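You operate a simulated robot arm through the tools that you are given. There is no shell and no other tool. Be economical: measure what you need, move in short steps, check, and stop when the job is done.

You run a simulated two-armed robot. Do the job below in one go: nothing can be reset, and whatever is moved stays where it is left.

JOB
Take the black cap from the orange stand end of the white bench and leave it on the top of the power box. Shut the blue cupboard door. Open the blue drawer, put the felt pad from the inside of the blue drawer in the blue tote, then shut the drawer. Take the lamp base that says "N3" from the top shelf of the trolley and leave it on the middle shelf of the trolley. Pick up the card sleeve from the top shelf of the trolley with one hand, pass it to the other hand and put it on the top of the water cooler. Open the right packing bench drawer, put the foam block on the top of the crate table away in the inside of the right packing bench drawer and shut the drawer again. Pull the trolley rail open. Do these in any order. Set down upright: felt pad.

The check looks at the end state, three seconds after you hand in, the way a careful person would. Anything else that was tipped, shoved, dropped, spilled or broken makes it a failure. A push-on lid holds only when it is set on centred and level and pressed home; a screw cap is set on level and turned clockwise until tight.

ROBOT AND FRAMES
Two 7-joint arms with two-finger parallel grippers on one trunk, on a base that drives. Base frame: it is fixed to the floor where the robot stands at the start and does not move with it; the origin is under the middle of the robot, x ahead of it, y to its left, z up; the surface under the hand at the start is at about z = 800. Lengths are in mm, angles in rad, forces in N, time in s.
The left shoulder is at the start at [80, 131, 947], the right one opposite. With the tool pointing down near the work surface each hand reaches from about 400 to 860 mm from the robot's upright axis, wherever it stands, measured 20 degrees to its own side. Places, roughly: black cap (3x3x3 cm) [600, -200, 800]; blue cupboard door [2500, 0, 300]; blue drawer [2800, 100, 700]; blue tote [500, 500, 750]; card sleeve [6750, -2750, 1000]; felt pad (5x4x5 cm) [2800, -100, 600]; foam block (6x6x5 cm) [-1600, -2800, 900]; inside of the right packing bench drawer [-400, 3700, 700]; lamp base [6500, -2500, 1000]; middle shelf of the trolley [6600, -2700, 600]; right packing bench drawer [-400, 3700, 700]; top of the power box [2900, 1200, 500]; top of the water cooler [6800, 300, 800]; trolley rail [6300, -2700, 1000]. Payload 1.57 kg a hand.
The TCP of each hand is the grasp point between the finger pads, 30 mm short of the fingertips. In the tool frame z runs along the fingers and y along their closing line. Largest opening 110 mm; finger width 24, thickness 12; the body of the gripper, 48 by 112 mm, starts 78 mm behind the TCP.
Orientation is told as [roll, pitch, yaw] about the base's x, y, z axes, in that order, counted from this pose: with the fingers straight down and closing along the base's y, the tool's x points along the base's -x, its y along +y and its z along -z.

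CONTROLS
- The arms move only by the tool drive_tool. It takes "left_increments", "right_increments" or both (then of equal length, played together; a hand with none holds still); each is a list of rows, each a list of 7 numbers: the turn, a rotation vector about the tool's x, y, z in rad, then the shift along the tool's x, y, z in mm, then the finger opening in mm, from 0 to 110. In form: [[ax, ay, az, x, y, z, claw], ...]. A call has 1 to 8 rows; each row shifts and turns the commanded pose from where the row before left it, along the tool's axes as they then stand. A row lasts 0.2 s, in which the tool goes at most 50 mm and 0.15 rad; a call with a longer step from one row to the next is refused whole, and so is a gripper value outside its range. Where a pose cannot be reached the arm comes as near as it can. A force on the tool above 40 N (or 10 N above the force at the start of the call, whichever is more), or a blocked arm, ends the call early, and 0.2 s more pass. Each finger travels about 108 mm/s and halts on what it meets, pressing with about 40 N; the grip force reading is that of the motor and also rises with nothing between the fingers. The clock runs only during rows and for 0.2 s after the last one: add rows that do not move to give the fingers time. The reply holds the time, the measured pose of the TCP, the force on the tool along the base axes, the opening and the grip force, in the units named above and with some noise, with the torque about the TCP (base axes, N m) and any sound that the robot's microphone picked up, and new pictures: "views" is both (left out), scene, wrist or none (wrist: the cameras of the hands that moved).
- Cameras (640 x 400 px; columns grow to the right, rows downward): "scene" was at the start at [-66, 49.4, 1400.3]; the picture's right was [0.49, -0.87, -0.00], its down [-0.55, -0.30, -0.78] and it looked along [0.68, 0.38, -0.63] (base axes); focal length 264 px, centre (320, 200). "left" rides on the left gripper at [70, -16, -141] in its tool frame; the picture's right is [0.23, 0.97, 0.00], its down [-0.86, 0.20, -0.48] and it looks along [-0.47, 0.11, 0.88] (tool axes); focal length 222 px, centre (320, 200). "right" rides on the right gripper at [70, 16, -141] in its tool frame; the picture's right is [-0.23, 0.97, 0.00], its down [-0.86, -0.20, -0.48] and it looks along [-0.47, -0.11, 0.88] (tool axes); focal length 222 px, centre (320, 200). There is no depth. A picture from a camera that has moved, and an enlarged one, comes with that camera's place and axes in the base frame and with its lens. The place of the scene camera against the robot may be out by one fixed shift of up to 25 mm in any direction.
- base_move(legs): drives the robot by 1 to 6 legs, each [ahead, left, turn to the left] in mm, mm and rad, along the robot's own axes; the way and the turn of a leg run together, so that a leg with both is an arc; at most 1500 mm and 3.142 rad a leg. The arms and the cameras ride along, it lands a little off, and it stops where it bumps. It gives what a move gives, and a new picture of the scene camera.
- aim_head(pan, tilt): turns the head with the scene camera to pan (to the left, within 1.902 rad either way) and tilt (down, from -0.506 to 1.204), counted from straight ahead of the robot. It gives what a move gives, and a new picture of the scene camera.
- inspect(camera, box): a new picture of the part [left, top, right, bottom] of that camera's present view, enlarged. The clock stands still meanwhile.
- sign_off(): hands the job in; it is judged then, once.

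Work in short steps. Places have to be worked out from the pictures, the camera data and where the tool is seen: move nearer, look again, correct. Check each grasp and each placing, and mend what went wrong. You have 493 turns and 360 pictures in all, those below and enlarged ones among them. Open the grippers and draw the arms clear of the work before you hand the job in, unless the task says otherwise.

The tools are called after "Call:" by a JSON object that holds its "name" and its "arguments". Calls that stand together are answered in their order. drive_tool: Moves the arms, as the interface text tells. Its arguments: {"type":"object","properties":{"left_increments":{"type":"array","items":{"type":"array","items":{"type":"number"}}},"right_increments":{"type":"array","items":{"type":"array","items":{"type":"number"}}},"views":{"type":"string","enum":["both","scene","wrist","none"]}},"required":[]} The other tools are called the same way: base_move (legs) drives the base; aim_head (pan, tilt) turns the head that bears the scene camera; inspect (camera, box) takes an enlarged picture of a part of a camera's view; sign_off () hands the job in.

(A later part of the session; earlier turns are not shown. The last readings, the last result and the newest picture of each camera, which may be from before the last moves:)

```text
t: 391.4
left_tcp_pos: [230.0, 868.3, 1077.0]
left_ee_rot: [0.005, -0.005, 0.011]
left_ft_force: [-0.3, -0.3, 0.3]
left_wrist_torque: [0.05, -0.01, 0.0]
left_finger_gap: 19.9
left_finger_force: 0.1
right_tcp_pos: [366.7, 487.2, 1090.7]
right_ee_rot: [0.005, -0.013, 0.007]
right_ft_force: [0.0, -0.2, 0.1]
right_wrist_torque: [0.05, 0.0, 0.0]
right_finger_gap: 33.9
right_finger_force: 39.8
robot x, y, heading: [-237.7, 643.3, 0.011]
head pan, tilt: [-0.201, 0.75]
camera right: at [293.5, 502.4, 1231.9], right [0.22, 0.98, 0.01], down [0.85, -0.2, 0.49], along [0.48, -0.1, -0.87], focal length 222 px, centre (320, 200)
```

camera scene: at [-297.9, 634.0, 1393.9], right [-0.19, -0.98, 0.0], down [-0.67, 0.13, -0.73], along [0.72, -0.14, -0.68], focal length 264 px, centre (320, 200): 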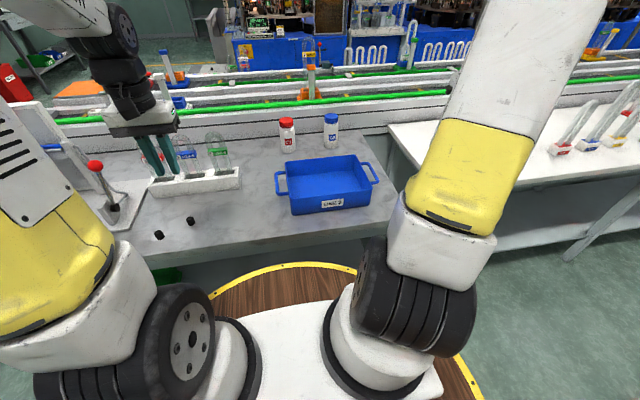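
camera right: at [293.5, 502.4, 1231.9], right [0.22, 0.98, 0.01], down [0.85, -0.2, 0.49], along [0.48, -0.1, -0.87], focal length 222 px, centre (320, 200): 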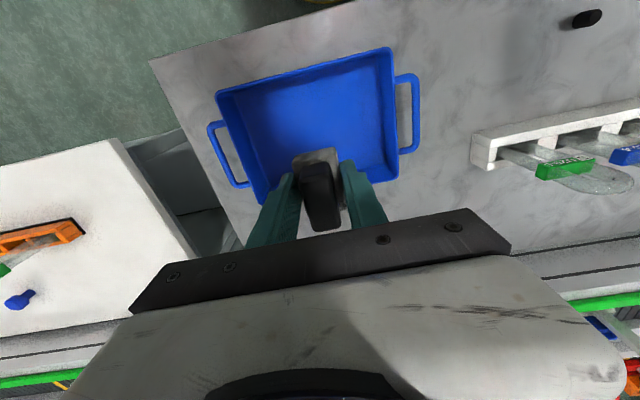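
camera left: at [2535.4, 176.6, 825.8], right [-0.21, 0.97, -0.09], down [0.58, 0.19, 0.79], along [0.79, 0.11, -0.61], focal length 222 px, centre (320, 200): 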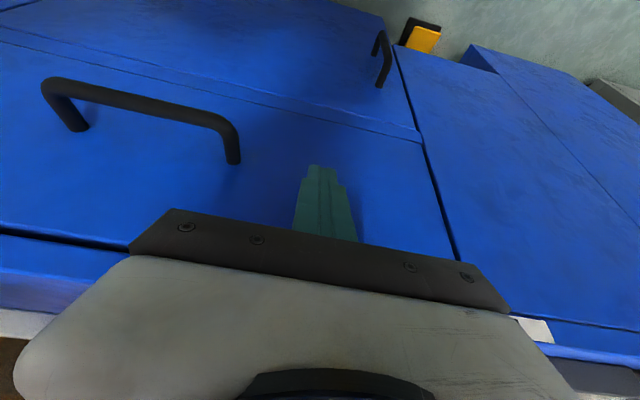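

Tote centre refined to [378, 480]; I align and descend.

Call:
{"name": "drive_tool", "arguments": {"right_increments": [[0, 0, 0, -10, -6, 20, 12], [0, 0, 0, 0, 0, 45, 12], [0, 0, 0, 0, 0, 45, 12], [0, 0, 0, 0, 0, 45, 12], [0, 0, 0, 0, 0, 45, 12], [0, 0, 0, 0, 0, 15, 12], [0, 0, 0, 0, 0, 0, 12]], "views": "wrist"}}

```text
t: 393.1
left_tcp_pos: [229.8, 868.5, 1075.6]
left_ee_rot: [0.007, -0.006, 0.011]
left_ft_force: [-0.4, -0.7, 0.9]
left_wrist_torque: [0.0, 0.0, 0.0]
left_finger_gap: 20.2
left_finger_force: 0.0
right_tcp_pos: [377.3, 482.1, 876.3]
right_ee_rot: [0.005, -0.014, 0.007]
right_ft_force: [0.1, -0.9, -0.4]
right_wrist_torque: [-0.01, 0.01, 0.01]
right_finger_gap: 33.9
right_finger_force: 40.0
robot x, y, heading: [-236.1, 644.8, 0.013]
head pan, tilt: [-0.201, 0.75]
camera right: at [306.1, 498.3, 1016.8], right [0.22, 0.98, 0.01], down [0.85, -0.2, 0.49], along [0.48, -0.1, -0.87], focal length 222 px, centre (320, 200)
```

right: 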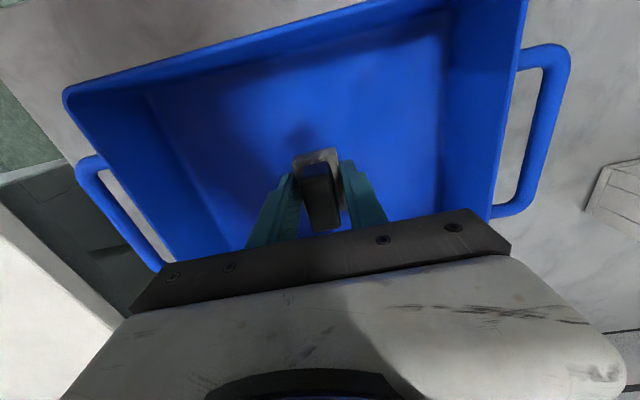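

Inside the tote. Small steps down to contact.

Call:
{"name": "drive_tool", "arguments": {"right_increments": [[0, 0, 0, 0, 0, 12, 12], [0, 0, 0, 0, 0, 8, 12], [0, 0, 0, 0, 0, 5, 12], [0, 0, 0, 0, 0, 4, 12], [0, 0, 0, 0, 0, 4, 12], [0, 0, 0, 0, 0, 3, 12], [0, 0, 0, 0, 0, 3, 12], [0, 0, 0, 0, 0, 3, 12]], "views": "wrist"}}

```text
t: 394.8
left_tcp_pos: [229.3, 867.8, 1076.7]
left_ee_rot: [0.007, -0.005, 0.012]
left_ft_force: [-0.4, 0.1, 0.0]
left_wrist_torque: [0.0, -0.01, 0.0]
left_finger_gap: 20.2
left_finger_force: 0.0
right_tcp_pos: [380.2, 482.3, 839.7]
right_ee_rot: [0.006, -0.018, 0.007]
right_ft_force: [-5.1, -0.4, 13.2]
right_wrist_torque: [-0.06, 0.37, -0.06]
right_finger_gap: 34.0
right_finger_force: 39.7
robot x, y, heading: [-234.2, 644.5, 0.006]
head pan, tilt: [-0.201, 0.75]
stopped in row 8 (right hand): the force on the tool passed its limit at 46 N (the readings are from after the stop); the commanded pose is now the measured one
camera right: at [307.9, 497.9, 980.3], right [0.22, 0.98, 0.01], down [0.85, -0.2, 0.49], along [0.48, -0.1, -0.87], focal length 222 px, centre (320, 200)
```

right: 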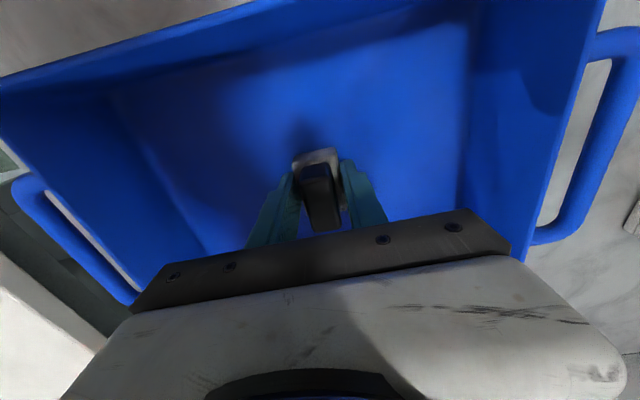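

Contact at z≈840. Release and lift.

Call:
{"name": "drive_tool", "arguments": {"right_increments": [[0, 0, 0, 0, 0, 0, 45], [0, 0, 0, 0, 0, 0, 65], [0, 0, 0, 0, 0, 0, 70], [0, 0, 0, 0, 0, -15, 70], [0, 0, 0, 0, 0, -40, 70], [0, 0, 0, 0, 0, -48, 70], [0, 0, 0, 0, 0, -48, 70]], "views": "wrist"}}

```text
t: 396.4
left_tcp_pos: [229.4, 868.0, 1076.1]
left_ee_rot: [0.007, -0.003, 0.011]
left_ft_force: [0.6, -0.7, -0.4]
left_wrist_torque: [0.02, 0.04, -0.01]
left_finger_gap: 20.0
left_finger_force: 0.0
right_tcp_pos: [378.3, 482.2, 989.5]
right_ee_rot: [0.006, -0.015, 0.007]
right_ft_force: [0.7, 0.0, 0.1]
right_wrist_torque: [0.0, 0.04, 0.02]
right_finger_gap: 70.1
right_finger_force: 0.0
robot x, y, heading: [-234.1, 647.4, 0.009]
head pan, tilt: [-0.201, 0.75]
camera right: at [306.0, 497.3, 1129.8], right [0.22, 0.98, 0.01], down [0.85, -0.2, 0.49], along [0.48, -0.1, -0.87], focal length 222 px, centre (320, 200)
```

right: 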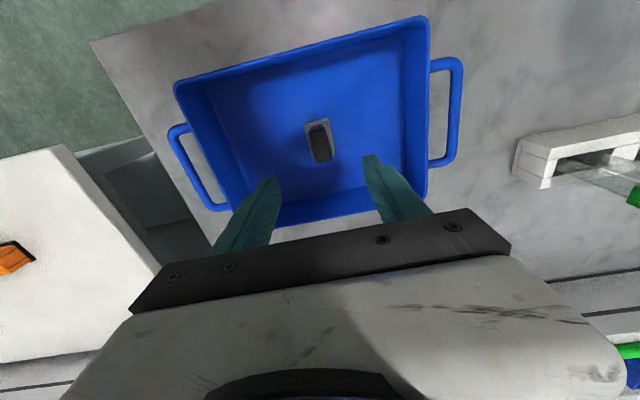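

Call:
{"name": "inspect", "arguments": {"camera": "right", "box": [270, 100, 370, 180]}}

```text
5.00 times, centred on (320, 140) of right
camera zoom: at [306.0, 497.3, 1129.8], right [0.22, 0.98, 0.01], down [0.85, -0.2, 0.49], along [0.48, -0.1, -0.87], focal length 1111 px, centre (320, 500)
```

zoom: 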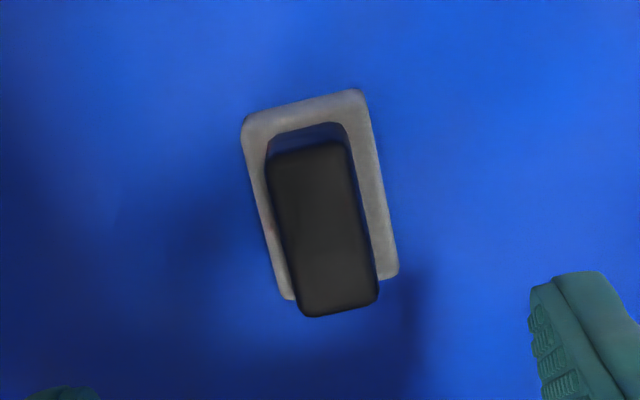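

Felt pad stands upright (handle up) in the tote. I raise the right hand and go to the crate table.

Call:
{"name": "drive_tool", "arguments": {"right_increments": [[0, 0, 0, 10, -20, -45, 40], [0, 0, 0, 20, -20, -40, 20], [0, 0, 0, 30, -20, 0, 20]], "views": "none"}}

Call:
{"name": "base_move", "arguments": {"legs": [[-550, 0, 0], [0, 0, -1.58], [1500, 0, 0], [400, 0, 0]]}}

Call:
{"name": "aim_head", "arguments": {"pan": 0.0, "tilt": 0.4}}

```text
refused: row 1 steps farther than a row can; nothing moved
```

```text
t: 412.4
left_tcp_pos: [-492.3, -1714.7, 1075.9]
left_ee_rot: [0.007, -0.005, -1.535]
left_ft_force: [0.6, 1.1, -0.8]
left_wrist_torque: [0.01, 0.02, 0.02]
left_finger_gap: 20.0
left_finger_force: 0.0
right_tcp_pos: [-876.2, -1874.3, 988.3]
right_ee_rot: [0.004, -0.017, -1.539]
right_ft_force: [-0.4, 0.7, 0.1]
right_wrist_torque: [0.0, 0.03, 0.02]
right_finger_gap: 70.2
right_finger_force: 0.0
robot x, y, heading: [-727.1, -1251.3, -1.531]
head pan, tilt: [-0.201, 0.75]
camera scene: at [-749.6, -1187.6, 1394.0], right [-0.99, 0.16, 0.0], down [0.11, 0.67, -0.73], along [-0.12, -0.72, -0.68], focal length 264 px, centre (320, 200)
```

scene: 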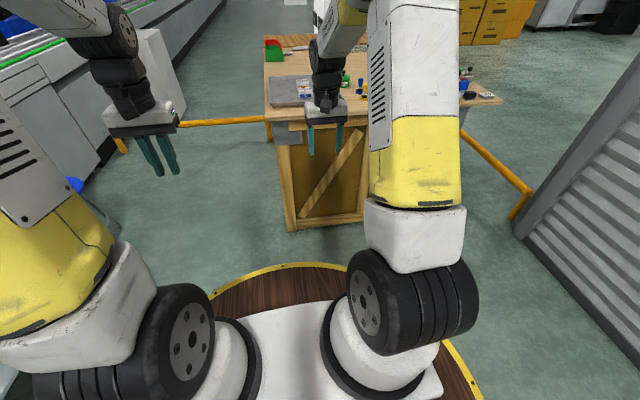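

```text
t: 413.3
left_tcp_pos: [-493.7, -1715.4, 1075.6]
left_ee_rot: [0.006, -0.003, -1.533]
left_ft_force: [-0.2, -0.5, 0.1]
left_wrist_torque: [-0.05, 0.02, -0.01]
left_finger_gap: 20.1
left_finger_force: 0.0
right_tcp_pos: [-875.6, -1875.0, 989.3]
right_ee_rot: [0.004, -0.018, -1.537]
right_ft_force: [0.0, -0.1, -0.2]
right_wrist_torque: [-0.03, -0.01, 0.02]
right_finger_gap: 70.0
right_finger_force: 0.1
robot x, y, heading: [-730.4, -1251.6, -1.531]
head pan, tilt: [0.0, 0.4]
camera scene: at [-732.7, -1198.5, 1425.0], right [-1.0, -0.04, 0.0], down [-0.01, 0.39, -0.92], along [0.03, -0.92, -0.39], focal length 264 px, centre (320, 200)
```

scene: 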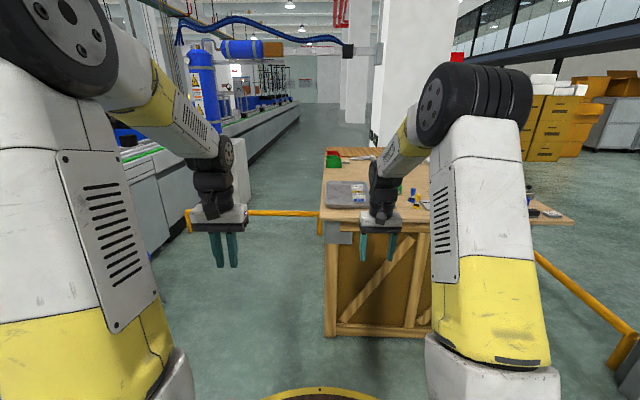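

The crate table's north edge is near y≈−2300, x −1860…−700, with yellow rails at both sides. I raise the right hand and move in front of the foam's part of the table.

Call:
{"name": "drive_tool", "arguments": {"right_increments": [[0, 0, 0, 10, -20, -40, 40], [0, 0, 0, 20, -20, -35, 20], [0, 0, 0, 30, -20, -20, 20]], "views": "none"}}

Call:
{"name": "base_move", "arguments": {"legs": [[0, -700, -0.04], [300, 0, 0]]}}

Call:
{"name": "aim_head", "arguments": {"pan": 0.0, "tilt": 0.6}}

```text
t: 414.1
left_tcp_pos: [-492.8, -1714.1, 1075.6]
left_ee_rot: [0.008, -0.002, -1.532]
left_ft_force: [-0.4, -1.1, -0.3]
left_wrist_torque: [0.03, 0.03, 0.02]
left_finger_gap: 19.8
left_finger_force: 0.0
right_tcp_pos: [-937.3, -1816.5, 1082.2]
right_ee_rot: [0.006, -0.016, -1.537]
right_ft_force: [0.3, -0.4, 0.3]
right_wrist_torque: [0.02, 0.0, 0.01]
right_finger_gap: 20.2
right_finger_force: 0.1
robot x, y, heading: [-730.1, -1257.3, -1.53]
head pan, tilt: [0.0, 0.4]
```

```text
t: 419.5
left_tcp_pos: [-1211.9, -2034.9, 1076.2]
left_ee_rot: [0.006, -0.005, -1.581]
left_ft_force: [-0.6, 0.7, 0.4]
left_wrist_torque: [0.0, 0.03, 0.0]
left_finger_gap: 20.1
left_finger_force: 0.1
right_tcp_pos: [-1661.8, -2115.3, 1083.6]
right_ee_rot: [0.006, -0.016, -1.587]
right_ft_force: [0.0, -0.3, 0.1]
right_wrist_torque: [0.02, 0.02, 0.03]
right_finger_gap: 19.8
right_finger_force: 0.0
robot x, y, heading: [-1425.3, -1563.7, -1.582]
head pan, tilt: [0.0, 0.4]
camera scene: at [-1427.2, -1508.4, 1425.1], right [-1.0, 0.01, 0.0], down [0.0, 0.39, -0.92], along [-0.01, -0.92, -0.39], focal length 264 px, centre (320, 200)
```

scene: 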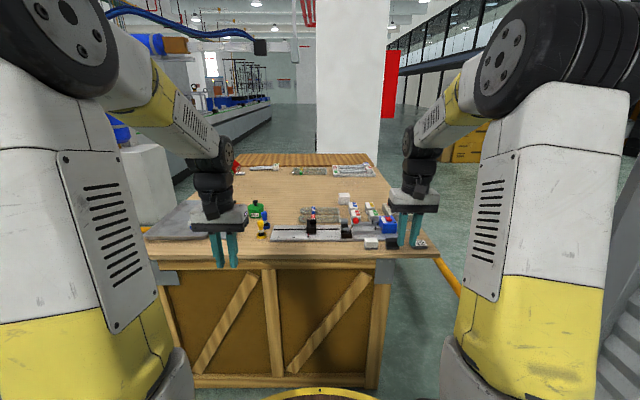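

```text
t: 420.2
left_tcp_pos: [-1212.6, -2036.5, 1075.1]
left_ee_rot: [0.006, -0.004, -1.58]
left_ft_force: [0.1, 1.3, 0.2]
left_wrist_torque: [-0.01, -0.03, 0.01]
left_finger_gap: 19.9
left_finger_force: 0.1
right_tcp_pos: [-1661.6, -2113.9, 1082.2]
right_ee_rot: [0.005, -0.017, -1.586]
right_ft_force: [0.0, 0.2, -0.1]
right_wrist_torque: [-0.01, 0.01, 0.0]
right_finger_gap: 20.0
right_finger_force: 0.0
robot x, y, heading: [-1427.1, -1563.0, -1.584]
head pan, tilt: [0.0, 0.6]
camera scene: at [-1427.1, -1504.3, 1406.9], right [-1.0, 0.01, 0.0], down [0.01, 0.56, -0.83], along [-0.01, -0.83, -0.56], focal length 264 px, centre (320, 200)
```

scene: 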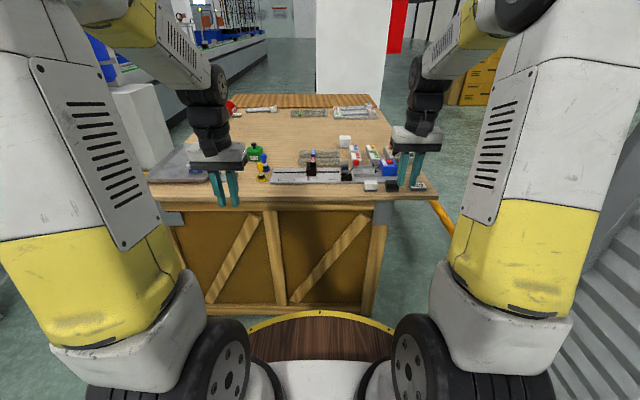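

Zoom on the tabletop items.

Call:
{"name": "inspect", "arguments": {"camera": "scene", "box": [230, 90, 450, 210]}}

Call:
{"name": "inspect", "arguments": {"camera": "scene", "box": [320, 125, 440, 200]}}

```text
2.91 times, centred on (340, 150) of scene
camera zoom: at [-1427.1, -1504.3, 1406.9], right [-1.0, 0.01, 0.0], down [0.01, 0.56, -0.83], along [-0.01, -0.83, -0.56], focal length 768 px, centre (262, 346)
```

zoom: 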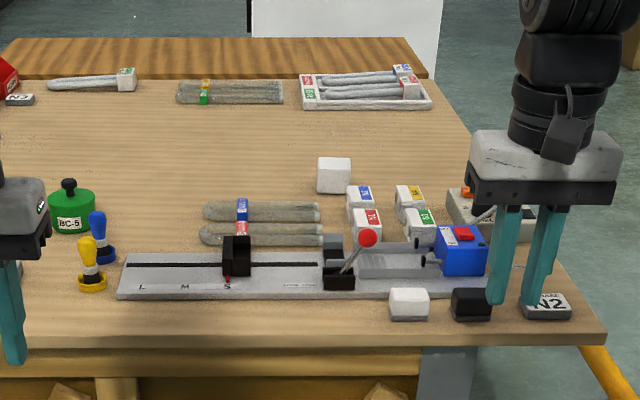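

```text
5.33 times, centred on (380, 162) of scene
camera zoom: at [-1427.1, -1504.3, 1406.9], right [-1.0, 0.01, 0.0], down [0.01, 0.56, -0.83], along [-0.01, -0.83, -0.56], focal length 1407 px, centre (0, 400)
```

zoom: 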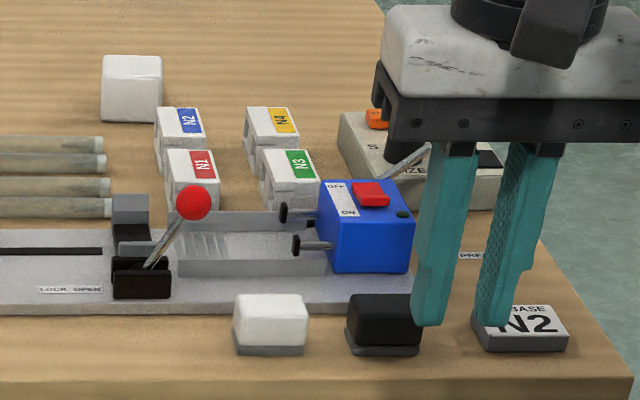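

The plain white cube at ≈[-1568, -2795] is the foam block (58 mm wide). I drive ahead 400 mm.

Call:
{"name": "base_move", "arguments": {"legs": [[390, 0, 0.012]]}}

Call:
{"name": "drive_tool", "arguments": {"right_increments": [[0, -0.1, 0, -40, 15, -20, 60], [0, -0.1, 0, -45, 15, -10, 80], [0, -0.1, 0, -45, 20, 0, 100], [0, -0.1, 0, -45, 20, 0, 100], [0, 0, 0, 0, 0, 0, 100]], "views": "both"}}

```text
t: 422.7
left_tcp_pos: [-1209.5, -2424.0, 1075.7]
left_ee_rot: [0.008, -0.003, -1.569]
left_ft_force: [-0.3, 0.2, 0.2]
left_wrist_torque: [0.01, -0.02, 0.02]
left_finger_gap: 19.9
left_finger_force: 0.1
right_tcp_pos: [-1656.7, -2507.6, 1083.0]
right_ee_rot: [0.006, -0.017, -1.574]
right_ft_force: [0.0, 0.1, -0.1]
right_wrist_torque: [-0.01, -0.01, 0.05]
right_finger_gap: 20.0
right_finger_force: 0.1
robot x, y, heading: [-1427.8, -1953.5, -1.572]
head pan, tilt: [0.0, 0.6]
camera scene: at [-1429.5, -1894.2, 1406.8], right [-1.0, 0.0, 0.0], down [0.0, 0.57, -0.82], along [0.0, -0.82, -0.57], focal length 264 px, centre (320, 200)
```

scene: 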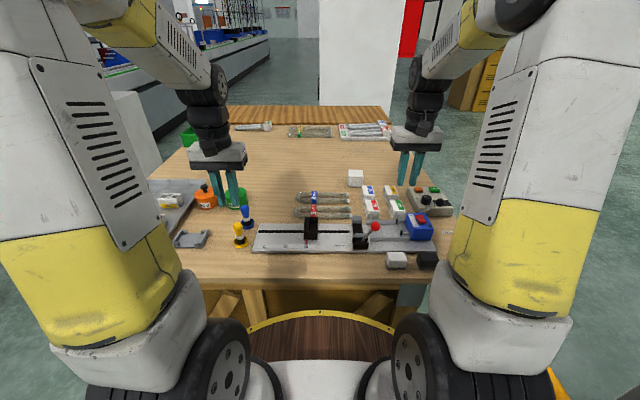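

```text
t: 423.9
left_tcp_pos: [-1208.5, -2422.8, 1076.7]
left_ee_rot: [0.007, -0.003, -1.569]
left_ft_force: [-0.6, 0.4, -0.4]
left_wrist_torque: [0.0, 0.02, -0.01]
left_finger_gap: 19.9
left_finger_force: 0.1
right_tcp_pos: [-1587.5, -2678.0, 1144.1]
right_ee_rot: [0.005, -0.415, -1.576]
right_ft_force: [0.7, -0.2, 0.6]
right_wrist_torque: [0.0, 0.02, -0.02]
right_finger_gap: 100.0
right_finger_force: 0.1
robot x, y, heading: [-1431.1, -1953.3, -1.567]
head pan, tilt: [0.0, 0.6]
camera scene: at [-1429.5, -1894.3, 1406.8], right [-1.0, 0.0, 0.0], down [0.0, 0.57, -0.82], along [0.0, -0.82, -0.57], focal length 264 px, centre (320, 200)
camera right: at [-1572.2, -2556.4, 1244.3], right [0.97, -0.21, 0.1], down [-0.21, -0.59, 0.78], along [-0.11, -0.78, -0.61], focal length 222 px, centre (320, 200)
```

scene: 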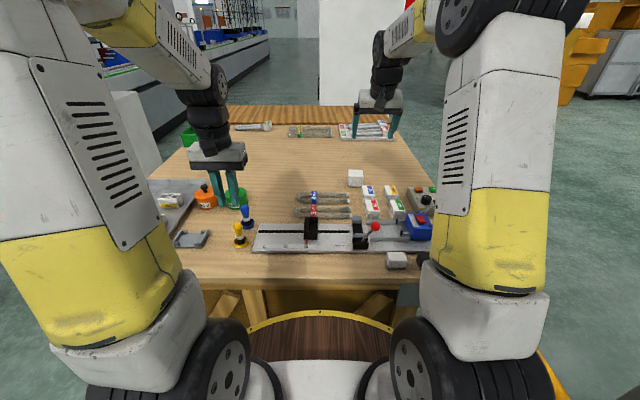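
right: 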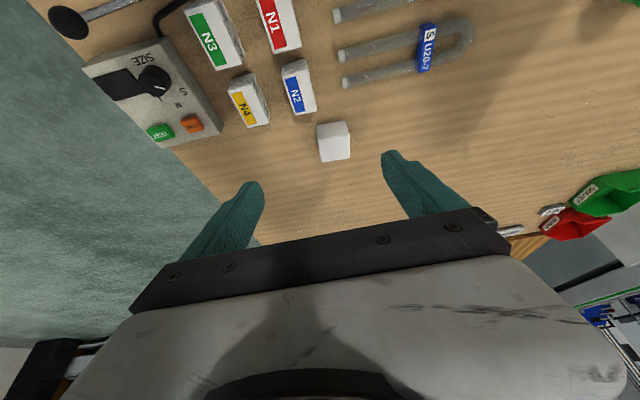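

Triangulation puts the block at ≈[-1572, -2865, 855], so I creep 90 mm closer and look again.

Call:
{"name": "base_move", "arguments": {"legs": [[85, 0, 0]]}}

Call:
{"name": "drive_tool", "arguments": {"right_increments": [[0, 0, 0, 5, 5, 40, 100], [0, 0, 0, 5, 5, 40, 100], [0, 0, 0, 5, 0, 40, 100], [0, 0, 0, 0, 0, 0, 100]], "views": "both"}}

```text
t: 425.0
left_tcp_pos: [-1208.6, -2508.9, 1076.0]
left_ee_rot: [0.007, -0.004, -1.569]
left_ft_force: [0.3, 0.2, 0.5]
left_wrist_torque: [-0.03, -0.04, -0.01]
left_finger_gap: 19.9
left_finger_force: 0.0
right_tcp_pos: [-1588.2, -2762.5, 1142.9]
right_ee_rot: [0.005, -0.418, -1.576]
right_ft_force: [-0.2, 0.1, 0.9]
right_wrist_torque: [-0.03, 0.01, 0.04]
right_finger_gap: 99.9
right_finger_force: 0.2
robot x, y, heading: [-1429.4, -2038.8, -1.569]
head pan, tilt: [0.0, 0.6]
camera scene: at [-1429.4, -1979.5, 1406.8], right [-1.0, 0.0, 0.0], down [0.0, 0.56, -0.83], along [0.0, -0.83, -0.56], focal length 264 px, centre (320, 200)
```

scene: 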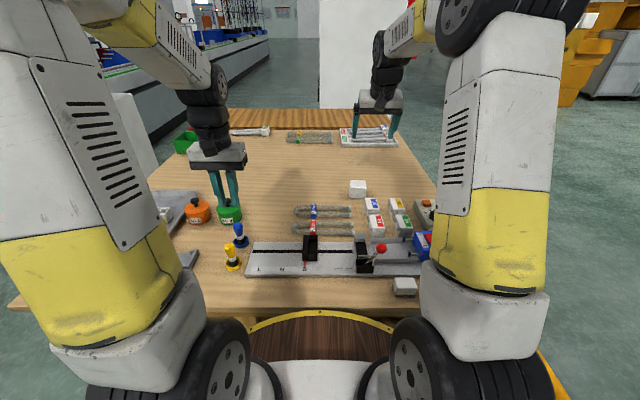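

```text
t: 426.0
left_tcp_pos: [-1207.8, -2508.7, 1076.8]
left_ee_rot: [0.008, -0.002, -1.569]
left_ft_force: [0.9, -0.5, 0.9]
left_wrist_torque: [0.03, 0.01, 0.0]
left_finger_gap: 20.1
left_finger_force: 0.1
right_tcp_pos: [-1577.4, -2797.3, 1026.5]
right_ee_rot: [0.004, -0.417, -1.576]
right_ft_force: [0.5, 0.2, 0.3]
right_wrist_torque: [0.04, -0.01, 0.02]
right_finger_gap: 100.1
right_finger_force: 0.2
robot x, y, heading: [-1423.9, -2035.6, -1.576]
head pan, tilt: [0.0, 0.6]
camera scene: at [-1429.4, -1979.7, 1406.8], right [-1.0, 0.0, 0.0], down [0.0, 0.57, -0.82], along [0.0, -0.82, -0.57], focal length 264 px, centre (320, 200)
camera right: at [-1562.7, -2675.4, 1128.0], right [0.97, -0.21, 0.1], down [-0.2, -0.59, 0.78], along [-0.11, -0.78, -0.61], focal length 222 px, centre (320, 200)
```

scene: 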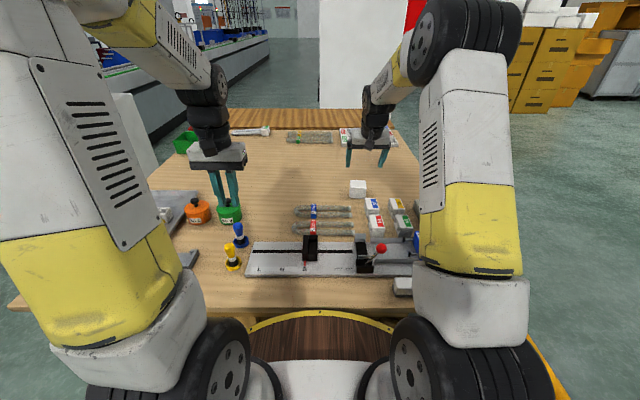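
right: 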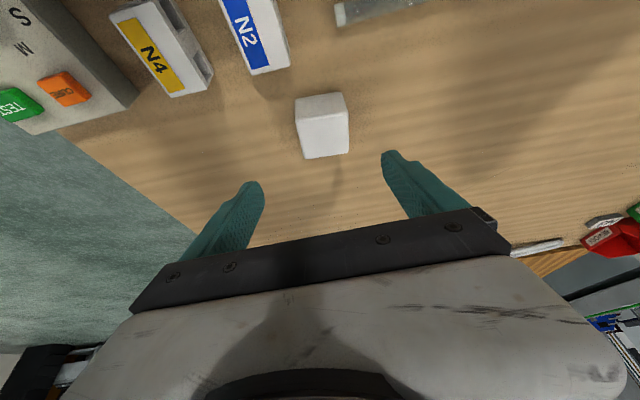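

Two wrist views give the block at ≈[-1570, -2822, 905]. I descend along the tilt to straddle it.

Call:
{"name": "drive_tool", "arguments": {"right_increments": [[0, 0, 0, 9, 3, 36, 100], [0, 0, 0, 9, 2, 34, 100], [0, 0, 0, 0, 0, 0, 100]], "views": "wrist"}}

```text
t: 426.8
left_tcp_pos: [-1207.7, -2509.1, 1076.6]
left_ee_rot: [0.006, -0.003, -1.57]
left_ft_force: [0.8, -0.4, 0.0]
left_wrist_torque: [-0.01, 0.01, 0.01]
left_finger_gap: 19.9
left_finger_force: 0.0
right_tcp_pos: [-1571.0, -2810.5, 956.6]
right_ee_rot: [0.004, -0.418, -1.575]
right_ft_force: [-0.3, -0.1, -0.3]
right_wrist_torque: [0.03, -0.03, -0.02]
right_finger_gap: 100.2
right_finger_force: 0.1
robot x, y, heading: [-1428.4, -2038.0, -1.571]
head pan, tilt: [0.0, 0.6]
camera right: at [-1556.6, -2687.6, 1057.0], right [0.97, -0.21, 0.1], down [-0.2, -0.59, 0.78], along [-0.11, -0.78, -0.61], focal length 222 px, centre (320, 200)
```

right: 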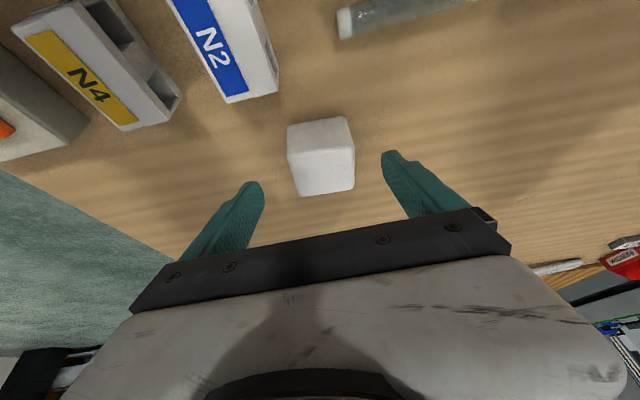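

Nearly aligned. I go down 45 mm more and close.

Call:
{"name": "drive_tool", "arguments": {"right_increments": [[0, 0, 0, 5, -1, 24, 100], [0, 0, 0, 4, 0, 18, 100], [0, 0, 0, 0, 0, 0, 100]], "views": "wrist"}}

```text
t: 427.6
left_tcp_pos: [-1208.1, -2508.7, 1075.3]
left_ee_rot: [0.006, -0.004, -1.568]
left_ft_force: [0.1, 0.6, 0.2]
left_wrist_torque: [0.0, 0.02, 0.01]
left_finger_gap: 20.0
left_finger_force: 0.1
right_tcp_pos: [-1573.7, -2819.0, 914.2]
right_ee_rot: [0.004, -0.417, -1.575]
right_ft_force: [0.7, 0.4, -0.3]
right_wrist_torque: [0.02, -0.01, 0.01]
right_finger_gap: 100.1
right_finger_force: 0.0
robot x, y, heading: [-1427.2, -2040.4, -1.569]
head pan, tilt: [0.0, 0.6]
camera right: at [-1557.3, -2696.7, 1014.8], right [0.97, -0.21, 0.1], down [-0.2, -0.59, 0.78], along [-0.11, -0.78, -0.61], focal length 222 px, centre (320, 200)
```

right: 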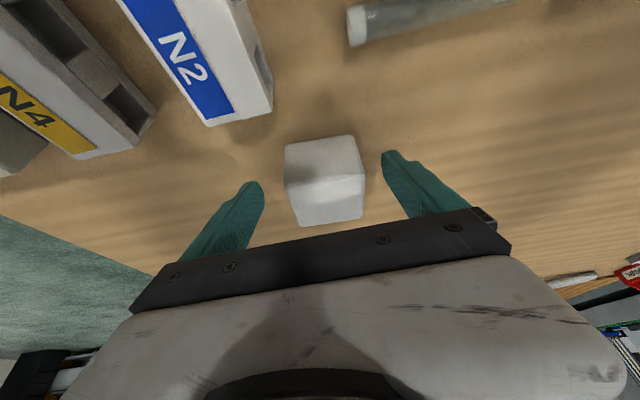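

Lower 5 mm more and close.

Call:
{"name": "drive_tool", "arguments": {"right_increments": [[0, 0, 0, 2, 0, 5, 100], [0, 0, 0, 0, 0, 0, 80], [0, 0, 0, 0, 0, 0, 60], [0, 0, 0, 0, 0, 0, 45], [0, 0, 0, 0, 0, 0, 40]], "views": "wrist"}}

```text
t: 428.8
left_tcp_pos: [-1208.0, -2507.4, 1077.2]
left_ee_rot: [0.007, -0.003, -1.569]
left_ft_force: [0.0, 0.1, -0.3]
left_wrist_torque: [0.03, -0.01, -0.01]
left_finger_gap: 20.1
left_finger_force: 0.0
right_tcp_pos: [-1572.7, -2818.3, 908.2]
right_ee_rot: [0.004, -0.418, -1.576]
right_ft_force: [-0.5, -0.3, 0.2]
right_wrist_torque: [-0.01, 0.01, 0.01]
right_finger_gap: 58.5
right_finger_force: 39.8
robot x, y, heading: [-1428.2, -2041.5, -1.568]
head pan, tilt: [0.0, 0.6]
camera right: at [-1557.1, -2696.9, 1009.6], right [0.97, -0.21, 0.1], down [-0.2, -0.59, 0.78], along [-0.11, -0.78, -0.61], focal length 222 px, centre (320, 200)
```

right: 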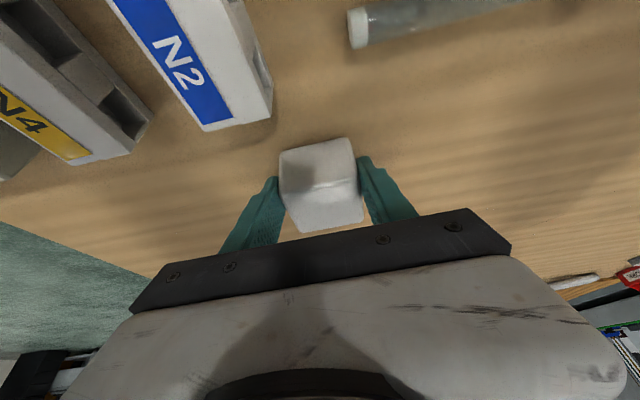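

Foam gripped (58.5 mm). Lift and back away.

Call:
{"name": "drive_tool", "arguments": {"right_increments": [[0, 0, 0, -12, 0, -27, 35], [0, 0, 0, -18, 0, -41, 35], [0, 0, 0, -18, 0, -41, 35], [0, 0, 0, -18, 0, -41, 35], [0, 0, 0, -10, 0, -23, 35]], "views": "none"}}

Call:
{"name": "base_move", "arguments": {"legs": [[-500, 0, 0]]}}

Call:
{"name": "drive_tool", "arguments": {"right_increments": [[0, 0.104, 0, 30, 0, 0, 35], [0, 0.104, 0, 30, 0, 0, 35], [0, 0.104, 0, 30, -10, 0, 35], [0, 0.104, 0, 30, -10, 0, 35]], "views": "both"}}

```text
t: 430.0
left_tcp_pos: [-1208.2, -2508.6, 1076.5]
left_ee_rot: [0.007, -0.006, -1.569]
left_ft_force: [-1.0, 0.3, -1.0]
left_wrist_torque: [0.0, 0.0, 0.01]
left_finger_gap: 19.9
left_finger_force: 0.1
right_tcp_pos: [-1573.1, -2820.5, 1097.9]
right_ee_rot: [0.004, -0.419, -1.577]
right_ft_force: [-0.4, 0.7, -0.5]
right_wrist_torque: [-0.03, -0.06, 0.03]
right_finger_gap: 58.6
right_finger_force: 40.1
robot x, y, heading: [-1427.8, -2039.8, -1.564]
head pan, tilt: [0.0, 0.6]
```

```text
t: 432.9
left_tcp_pos: [-1209.1, -2002.1, 1075.6]
left_ee_rot: [0.007, -0.002, -1.566]
left_ft_force: [-0.5, 0.1, -0.8]
left_wrist_torque: [0.01, 0.03, 0.0]
left_finger_gap: 20.0
left_finger_force: 0.1
right_tcp_pos: [-1572.9, -2313.8, 1097.3]
right_ee_rot: [0.005, -0.419, -1.574]
right_ft_force: [-0.4, 0.0, -0.9]
right_wrist_torque: [0.02, -0.02, 0.01]
right_finger_gap: 58.6
right_finger_force: 40.5
robot x, y, heading: [-1432.5, -1534.7, -1.565]
head pan, tilt: [0.0, 0.6]
camera scene: at [-1431.4, -1474.5, 1406.8], right [-1.0, -0.01, 0.0], down [0.0, 0.57, -0.82], along [0.0, -0.82, -0.57], focal length 264 px, centre (320, 200)
```

scene: 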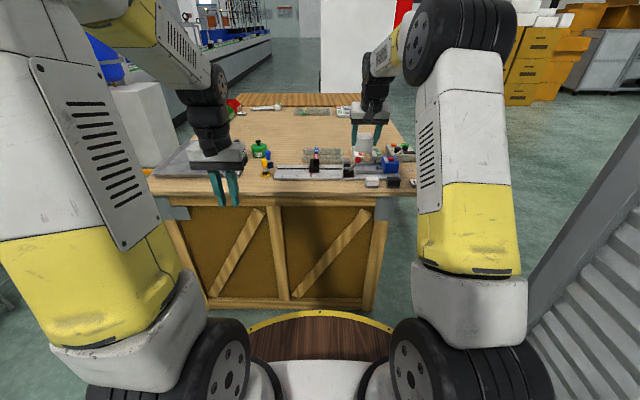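

```text
t: 433.9
left_tcp_pos: [-1208.9, -2002.2, 1075.2]
left_ee_rot: [0.007, -0.003, -1.566]
left_ft_force: [0.2, 0.2, 0.0]
left_wrist_torque: [0.0, 0.0, 0.0]
left_finger_gap: 20.0
left_finger_force: 0.1
right_tcp_pos: [-1593.1, -2199.0, 1064.6]
right_ee_rot: [0.005, 0.0, -1.569]
right_ft_force: [0.9, -0.8, -0.8]
right_wrist_torque: [-0.01, 0.01, 0.01]
right_finger_gap: 58.6
right_finger_force: 39.8
robot x, y, heading: [-1428.0, -1533.4, -1.569]
head pan, tilt: [0.0, 0.6]
camera scene: at [-1431.3, -1474.5, 1406.8], right [-1.0, -0.01, 0.0], down [0.0, 0.57, -0.82], along [0.0, -0.82, -0.57], focal length 264 px, centre (320, 200)
camera right: at [-1577.9, -2128.8, 1207.1], right [0.97, -0.23, 0.0], down [-0.2, -0.86, 0.48], along [-0.1, -0.47, -0.88], focal length 222 px, centre (320, 200)
```

scene: 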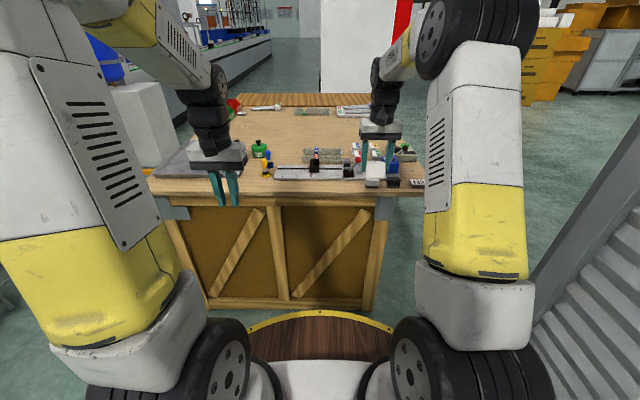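
right: 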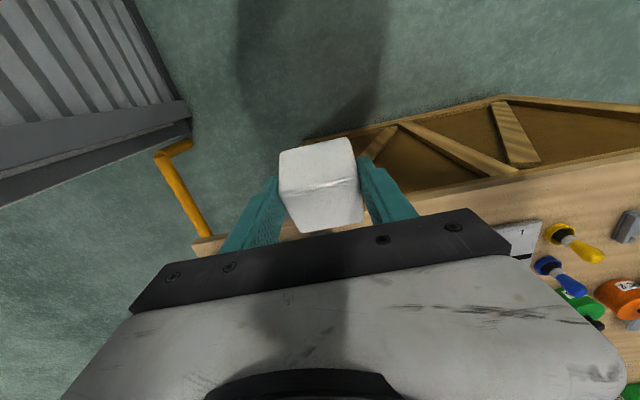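

Now I head to the packing bench: strafe out, back, turn around and drive north.

Call:
{"name": "base_move", "arguments": {"legs": [[0, 720, 0], [-900, 0, 0], [0, 0, 1.57], [0, 0, 1.57], [1500, 0, 0], [1000, 0, 0]]}}

Call:
{"name": "aim_head", "arguments": {"pan": 0.0, "tilt": 0.4}}

```text
t: 461.6
left_tcp_pos: [-952.4, 2328.1, 1074.7]
left_ee_rot: [0.007, -0.004, 1.566]
left_ft_force: [0.3, -0.7, -0.4]
left_wrist_torque: [-0.02, 0.0, -0.01]
left_finger_gap: 19.9
left_finger_force: 0.1
right_tcp_pos: [-566.4, 2521.3, 1065.3]
right_ee_rot: [0.007, 0.0, 1.562]
right_ft_force: [-0.1, 0.4, -0.3]
right_wrist_torque: [0.01, 0.02, -0.01]
right_finger_gap: 58.4
right_finger_force: 40.5
robot x, y, heading: [-736.0, 1855.3, 1.567]
head pan, tilt: [0.0, 0.6]
camera scene: at [-737.1, 1812.2, 1406.8], right [1.0, -0.01, 0.0], down [0.0, -0.57, -0.82], along [0.0, 0.82, -0.57], focal length 264 px, centre (320, 200)
```

scene: 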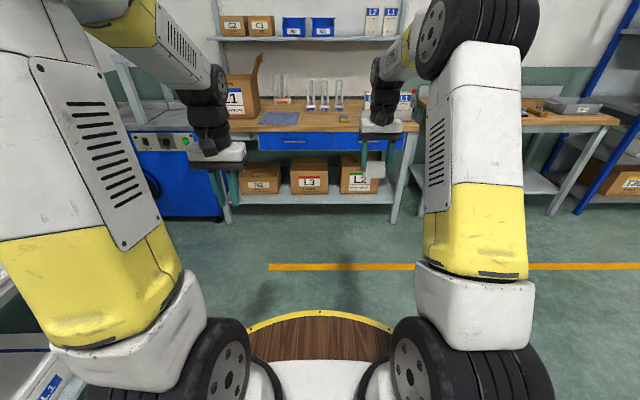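

```text
t: 462.3
left_tcp_pos: [-951.4, 2327.7, 1076.3]
left_ee_rot: [0.007, -0.004, 1.566]
left_ft_force: [-0.5, -0.2, -0.5]
left_wrist_torque: [-0.03, 0.02, -0.02]
left_finger_gap: 20.0
left_finger_force: 0.2
right_tcp_pos: [-565.6, 2520.0, 1064.7]
right_ee_rot: [0.005, -0.002, 1.562]
right_ft_force: [0.4, -0.3, -0.7]
right_wrist_torque: [0.0, -0.01, 0.01]
right_finger_gap: 58.4
right_finger_force: 40.4
robot x, y, heading: [-737.4, 1856.7, 1.563]
head pan, tilt: [0.0, 0.4]
camera scene: at [-737.1, 1816.5, 1425.0], right [1.0, -0.01, 0.0], down [0.0, -0.39, -0.92], along [0.0, 0.92, -0.39], focal length 264 px, centre (320, 200)
```

scene: 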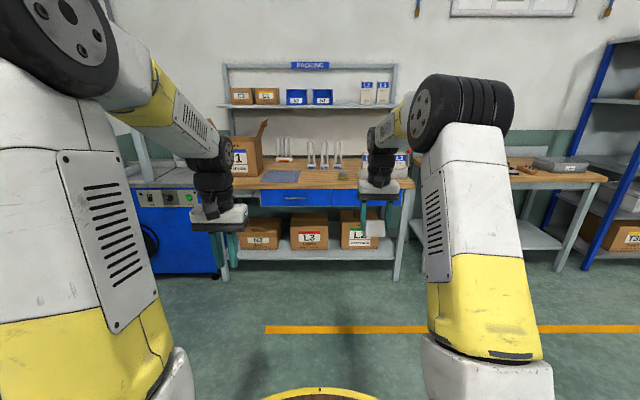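

The right packing bench drawer is at x≈−414, front y≈3550. I pull the foam hand in a bit and drive up facing it.

Call:
{"name": "drive_tool", "arguments": {"right_increments": [[0, 0, 0, 45, -15, 0, 35], [0, 0, 0, 45, -15, 0, 35], [0, 0, 0, 45, -15, -10, 35], [0, 0, 0, 45, -15, -10, 35]], "views": "none"}}

Call:
{"name": "base_move", "arguments": {"legs": [[0, -400, 0.005], [880, 0, 0]]}}

Call:
{"name": "aim_head", "arguments": {"pan": 0.0, "tilt": 0.7}}

```text
t: 463.3
left_tcp_pos: [-952.5, 2327.9, 1076.4]
left_ee_rot: [0.009, -0.004, 1.565]
left_ft_force: [-0.2, 0.8, 0.3]
left_wrist_torque: [-0.09, 0.0, 0.0]
left_finger_gap: 20.2
left_finger_force: 0.0
right_tcp_pos: [-504.8, 2340.1, 1083.2]
right_ee_rot: [0.004, 0.0, 1.563]
right_ft_force: [-0.2, 0.2, -0.3]
right_wrist_torque: [-0.02, -0.03, 0.04]
right_finger_gap: 58.8
right_finger_force: 40.5
robot x, y, heading: [-731.3, 1854.8, 1.567]
head pan, tilt: [0.0, 0.4]
```

```text
t: 470.0
left_tcp_pos: [-552.4, 3202.5, 1075.0]
left_ee_rot: [0.007, -0.003, 1.568]
left_ft_force: [-0.5, 0.4, 0.0]
left_wrist_torque: [-0.01, 0.01, -0.01]
left_finger_gap: 19.9
left_finger_force: 0.1
right_tcp_pos: [-105.4, 3214.7, 1084.2]
right_ee_rot: [0.006, 0.001, 1.562]
right_ft_force: [-0.6, -0.6, 0.0]
right_wrist_torque: [0.01, 0.0, 0.01]
right_finger_gap: 58.6
right_finger_force: 39.5
robot x, y, heading: [-335.1, 2732.8, 1.569]
head pan, tilt: [0.0, 0.4]
camera scene: at [-336.7, 2690.9, 1425.1], right [1.0, 0.0, 0.0], down [0.0, -0.39, -0.92], along [0.0, 0.92, -0.39], focal length 264 px, centre (320, 200)
```

scene: 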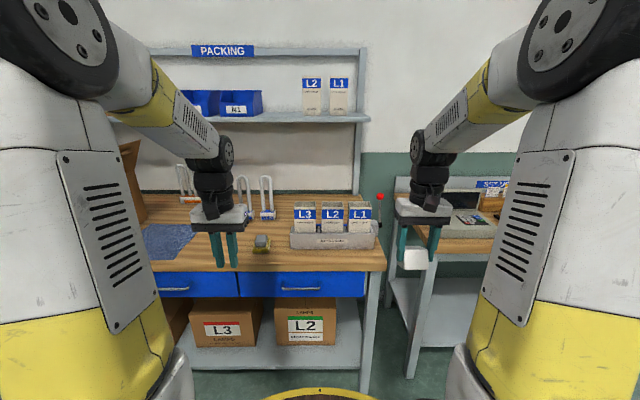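

```text
t: 470.8
left_tcp_pos: [-552.2, 3200.6, 1075.4]
left_ee_rot: [0.008, -0.004, 1.567]
left_ft_force: [-0.6, -0.3, 0.8]
left_wrist_torque: [0.0, 0.04, 0.02]
left_finger_gap: 19.8
left_finger_force: 0.1
right_tcp_pos: [-105.2, 3215.0, 1084.8]
right_ee_rot: [0.005, 0.001, 1.563]
right_ft_force: [-0.1, -0.1, 0.1]
right_wrist_torque: [-0.01, 0.0, 0.01]
right_finger_gap: 58.6
right_finger_force: 39.6
robot x, y, heading: [-336.4, 2729.6, 1.568]
head pan, tilt: [0.0, 0.7]
camera scene: at [-336.8, 2683.2, 1398.3], right [1.0, 0.0, 0.0], down [0.0, -0.64, -0.77], along [0.0, 0.77, -0.64], focal length 264 px, centre (320, 200)
```

scene: 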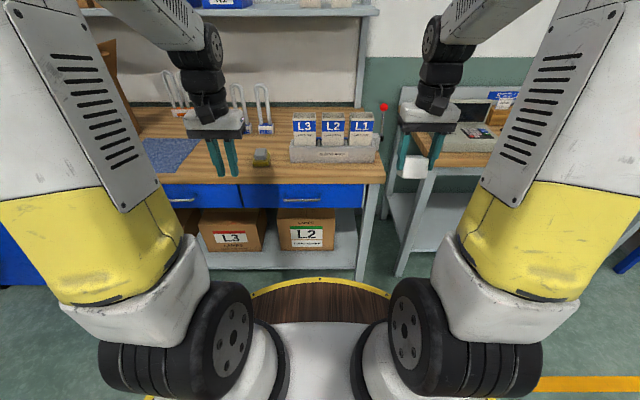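

The handle is about [-410, 3520, 690]. Left hand: yaw −90°, shift, lower and tilt (mirror of before).

Call:
{"name": "drive_tool", "arguments": {"left_increments": [[0, 0, -0.143, 0, 0, 0, 30], [0, 0, -0.143, 0, 0, 0, 40], [0, 0, -0.143, 0, 0, 0, 50], [0, 0, -0.143, 0, 0, 0, 50], [0, 0, -0.143, 0, 0, 0, 50], [0, 0, -0.143, 0, 0, 0, 50], [0, 0, -0.143, 0, 0, 0, 50], [0, 0, -0.143, 0, 0, 0, 50]], "views": "none"}}

Call:
{"name": "drive_tool", "arguments": {"left_increments": [[0, 0, -0.143, 0, 0, 0, 50], [0, 0, -0.143, 0, 0, 0, 50], [0, 0, -0.14, 0, 0, 0, 50], [0, 0, 0, 36, -10, 0, 50], [0, 0, 0, 36, -10, 0, 50], [0, 0, 0, 36, -10, 0, 50], [0, 0, 0, 34, -10, 0, 50]], "views": "none"}}

Call:
{"name": "drive_tool", "arguments": {"left_increments": [[0, 0, 0, 0, 0, 45, 50], [0.14, 0, 0, 0, 0, 45, 50], [0.14, 0, 0, 0, 0, 45, 50], [0.14, 0, 0, 0, 0, 45, 50], [0.14, 0, 0, 0, 0, 40, 50], [0.14, 0, 0, 0, 0, 0, 50], [0, 0, 0, 0, 0, 0, 50]], "views": "both"}}

```text
t: 472.6
left_tcp_pos: [-552.0, 3200.5, 1076.7]
left_ee_rot: [0.0, -0.007, 2.714]
left_ft_force: [-0.4, 0.2, 0.0]
left_wrist_torque: [0.0, -0.01, 0.01]
left_finger_gap: 50.2
left_finger_force: 0.2
right_tcp_pos: [-105.4, 3215.0, 1083.6]
right_ee_rot: [0.006, 0.0, 1.562]
right_ft_force: [-0.7, 0.0, -0.7]
right_wrist_torque: [-0.01, -0.01, -0.01]
right_finger_gap: 58.5
right_finger_force: 40.3
robot x, y, heading: [-335.3, 2731.8, 1.569]
head pan, tilt: [0.0, 0.7]
```

```text
t: 474.2
left_tcp_pos: [-409.0, 3240.1, 1074.1]
left_ee_rot: [-0.004, -0.006, 3.136]
left_ft_force: [-1.5, -0.7, -0.8]
left_wrist_torque: [0.01, 0.0, 0.01]
left_finger_gap: 50.2
left_finger_force: 0.1
right_tcp_pos: [-105.8, 3214.5, 1085.0]
right_ee_rot: [0.005, 0.0, 1.563]
right_ft_force: [-0.5, 1.6, 0.3]
right_wrist_torque: [0.03, -0.04, -0.01]
right_finger_gap: 58.7
right_finger_force: 40.2
robot x, y, heading: [-337.4, 2731.5, 1.566]
head pan, tilt: [0.0, 0.7]
```

```text
t: 475.8
left_tcp_pos: [-412.4, 3276.2, 860.8]
left_ee_rot: [-0.705, -0.008, 3.136]
left_ft_force: [0.3, -0.8, -0.9]
left_wrist_torque: [0.01, -0.02, -0.02]
left_finger_gap: 50.4
left_finger_force: 0.1
right_tcp_pos: [-106.6, 3214.8, 1084.1]
right_ee_rot: [0.005, -0.001, 1.563]
right_ft_force: [0.1, 0.3, 0.0]
right_wrist_torque: [0.02, 0.0, -0.01]
right_finger_gap: 58.6
right_finger_force: 39.6
robot x, y, heading: [-333.8, 2731.4, 1.571]
head pan, tilt: [0.0, 0.7]
camera scene: at [-336.7, 2683.2, 1398.2], right [1.0, 0.0, 0.0], down [0.0, -0.64, -0.76], along [0.0, 0.76, -0.64], focal length 264 px, centre (320, 200)
camera left: at [-341.6, 3196.6, 978.9], right [0.22, -0.74, -0.63], down [-0.86, -0.46, 0.24], along [-0.47, 0.49, -0.74], focal length 222 px, centre (320, 200)
```

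scene: 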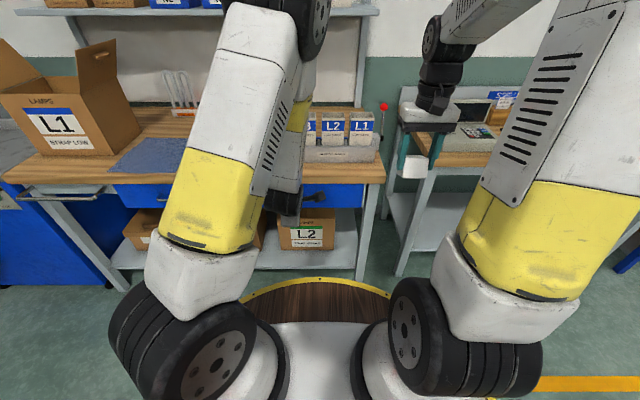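
left: 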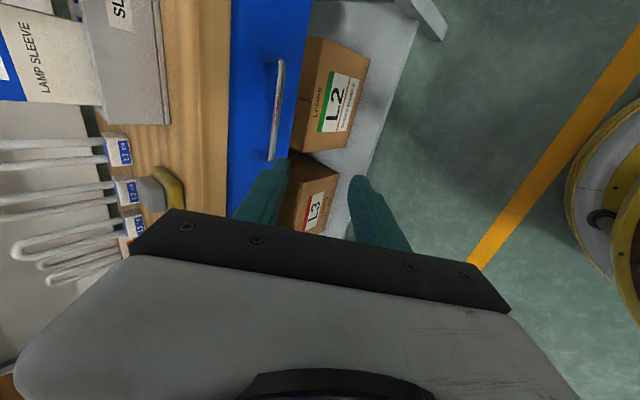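

Handle consistent with [-407, 3520, 694]. Tilt further and approach.

Call:
{"name": "drive_tool", "arguments": {"left_increments": [[0.125, 0, 0, 0, 0, 0, 50], [0.125, 0, 0, 0, 0, 0, 50], [0.125, 0, 0, 0, 0, 0, 50], [0.125, 0, 0, 0, 0, 0, 50], [0, 0, 0, 1, 22, 36, 50], [0, 0, 0, 1, 22, 36, 50], [0, 0, 0, 1, 22, 36, 50], [0, 0, 0, 1, 10, 20, 50]], "views": "wrist"}}

```text
t: 477.6
left_tcp_pos: [-408.0, 3367.7, 743.0]
left_ee_rot: [-1.204, -0.007, 3.137]
left_ft_force: [-1.2, 1.0, -0.4]
left_wrist_torque: [0.01, 0.0, 0.05]
left_finger_gap: 50.1
left_finger_force: 0.0
right_tcp_pos: [-105.9, 3213.2, 1084.2]
right_ee_rot: [0.005, -0.001, 1.562]
right_ft_force: [0.7, 0.3, -0.4]
right_wrist_torque: [0.04, 0.03, 0.0]
right_finger_gap: 58.6
right_finger_force: 40.2
robot x, y, heading: [-336.4, 2729.0, 1.567]
head pan, tilt: [0.0, 0.7]
camera left: at [-338.0, 3242.9, 808.7], right [0.22, -0.35, -0.91], down [-0.86, -0.51, -0.01], along [-0.47, 0.78, -0.41], focal length 222 px, centre (320, 200)
```

left: 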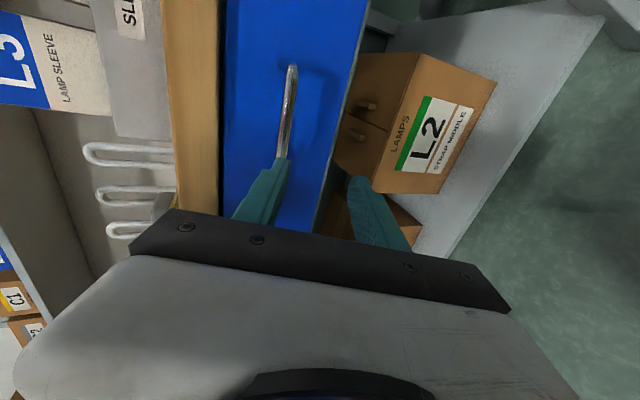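

Triangulated handle: [-388, 3452, 755]. I raise 44 mm, shift +20 in x and re-check.

Call:
{"name": "drive_tool", "arguments": {"left_increments": [[0, 0, 0, 10, -21, -8, 50], [0, 0, 0, 10, -20, -8, 50], [0, 0, 0, 0, 0, 0, 50]], "views": "wrist"}}

```text
t: 478.4
left_tcp_pos: [-387.2, 3369.5, 787.7]
left_ee_rot: [-1.202, -0.006, 3.138]
left_ft_force: [-0.6, 0.1, -0.2]
left_wrist_torque: [-0.03, -0.02, 0.05]
left_finger_gap: 50.1
left_finger_force: 0.0
right_tcp_pos: [-106.2, 3215.6, 1084.6]
right_ee_rot: [0.007, -0.002, 1.562]
right_ft_force: [-0.2, 0.6, -0.6]
right_wrist_torque: [-0.01, -0.01, 0.0]
right_finger_gap: 58.6
right_finger_force: 40.3
robot x, y, heading: [-336.5, 2733.3, 1.57]
head pan, tilt: [0.0, 0.7]
camera left: at [-317.3, 3242.7, 853.0], right [0.22, -0.35, -0.91], down [-0.86, -0.51, -0.01], along [-0.46, 0.78, -0.41], focal length 222 px, centre (320, 200)
```

left: 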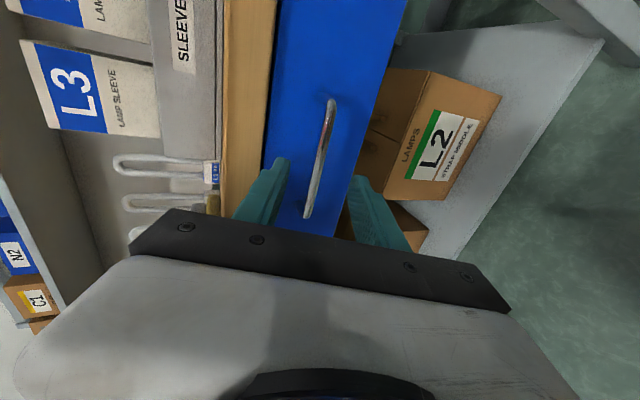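

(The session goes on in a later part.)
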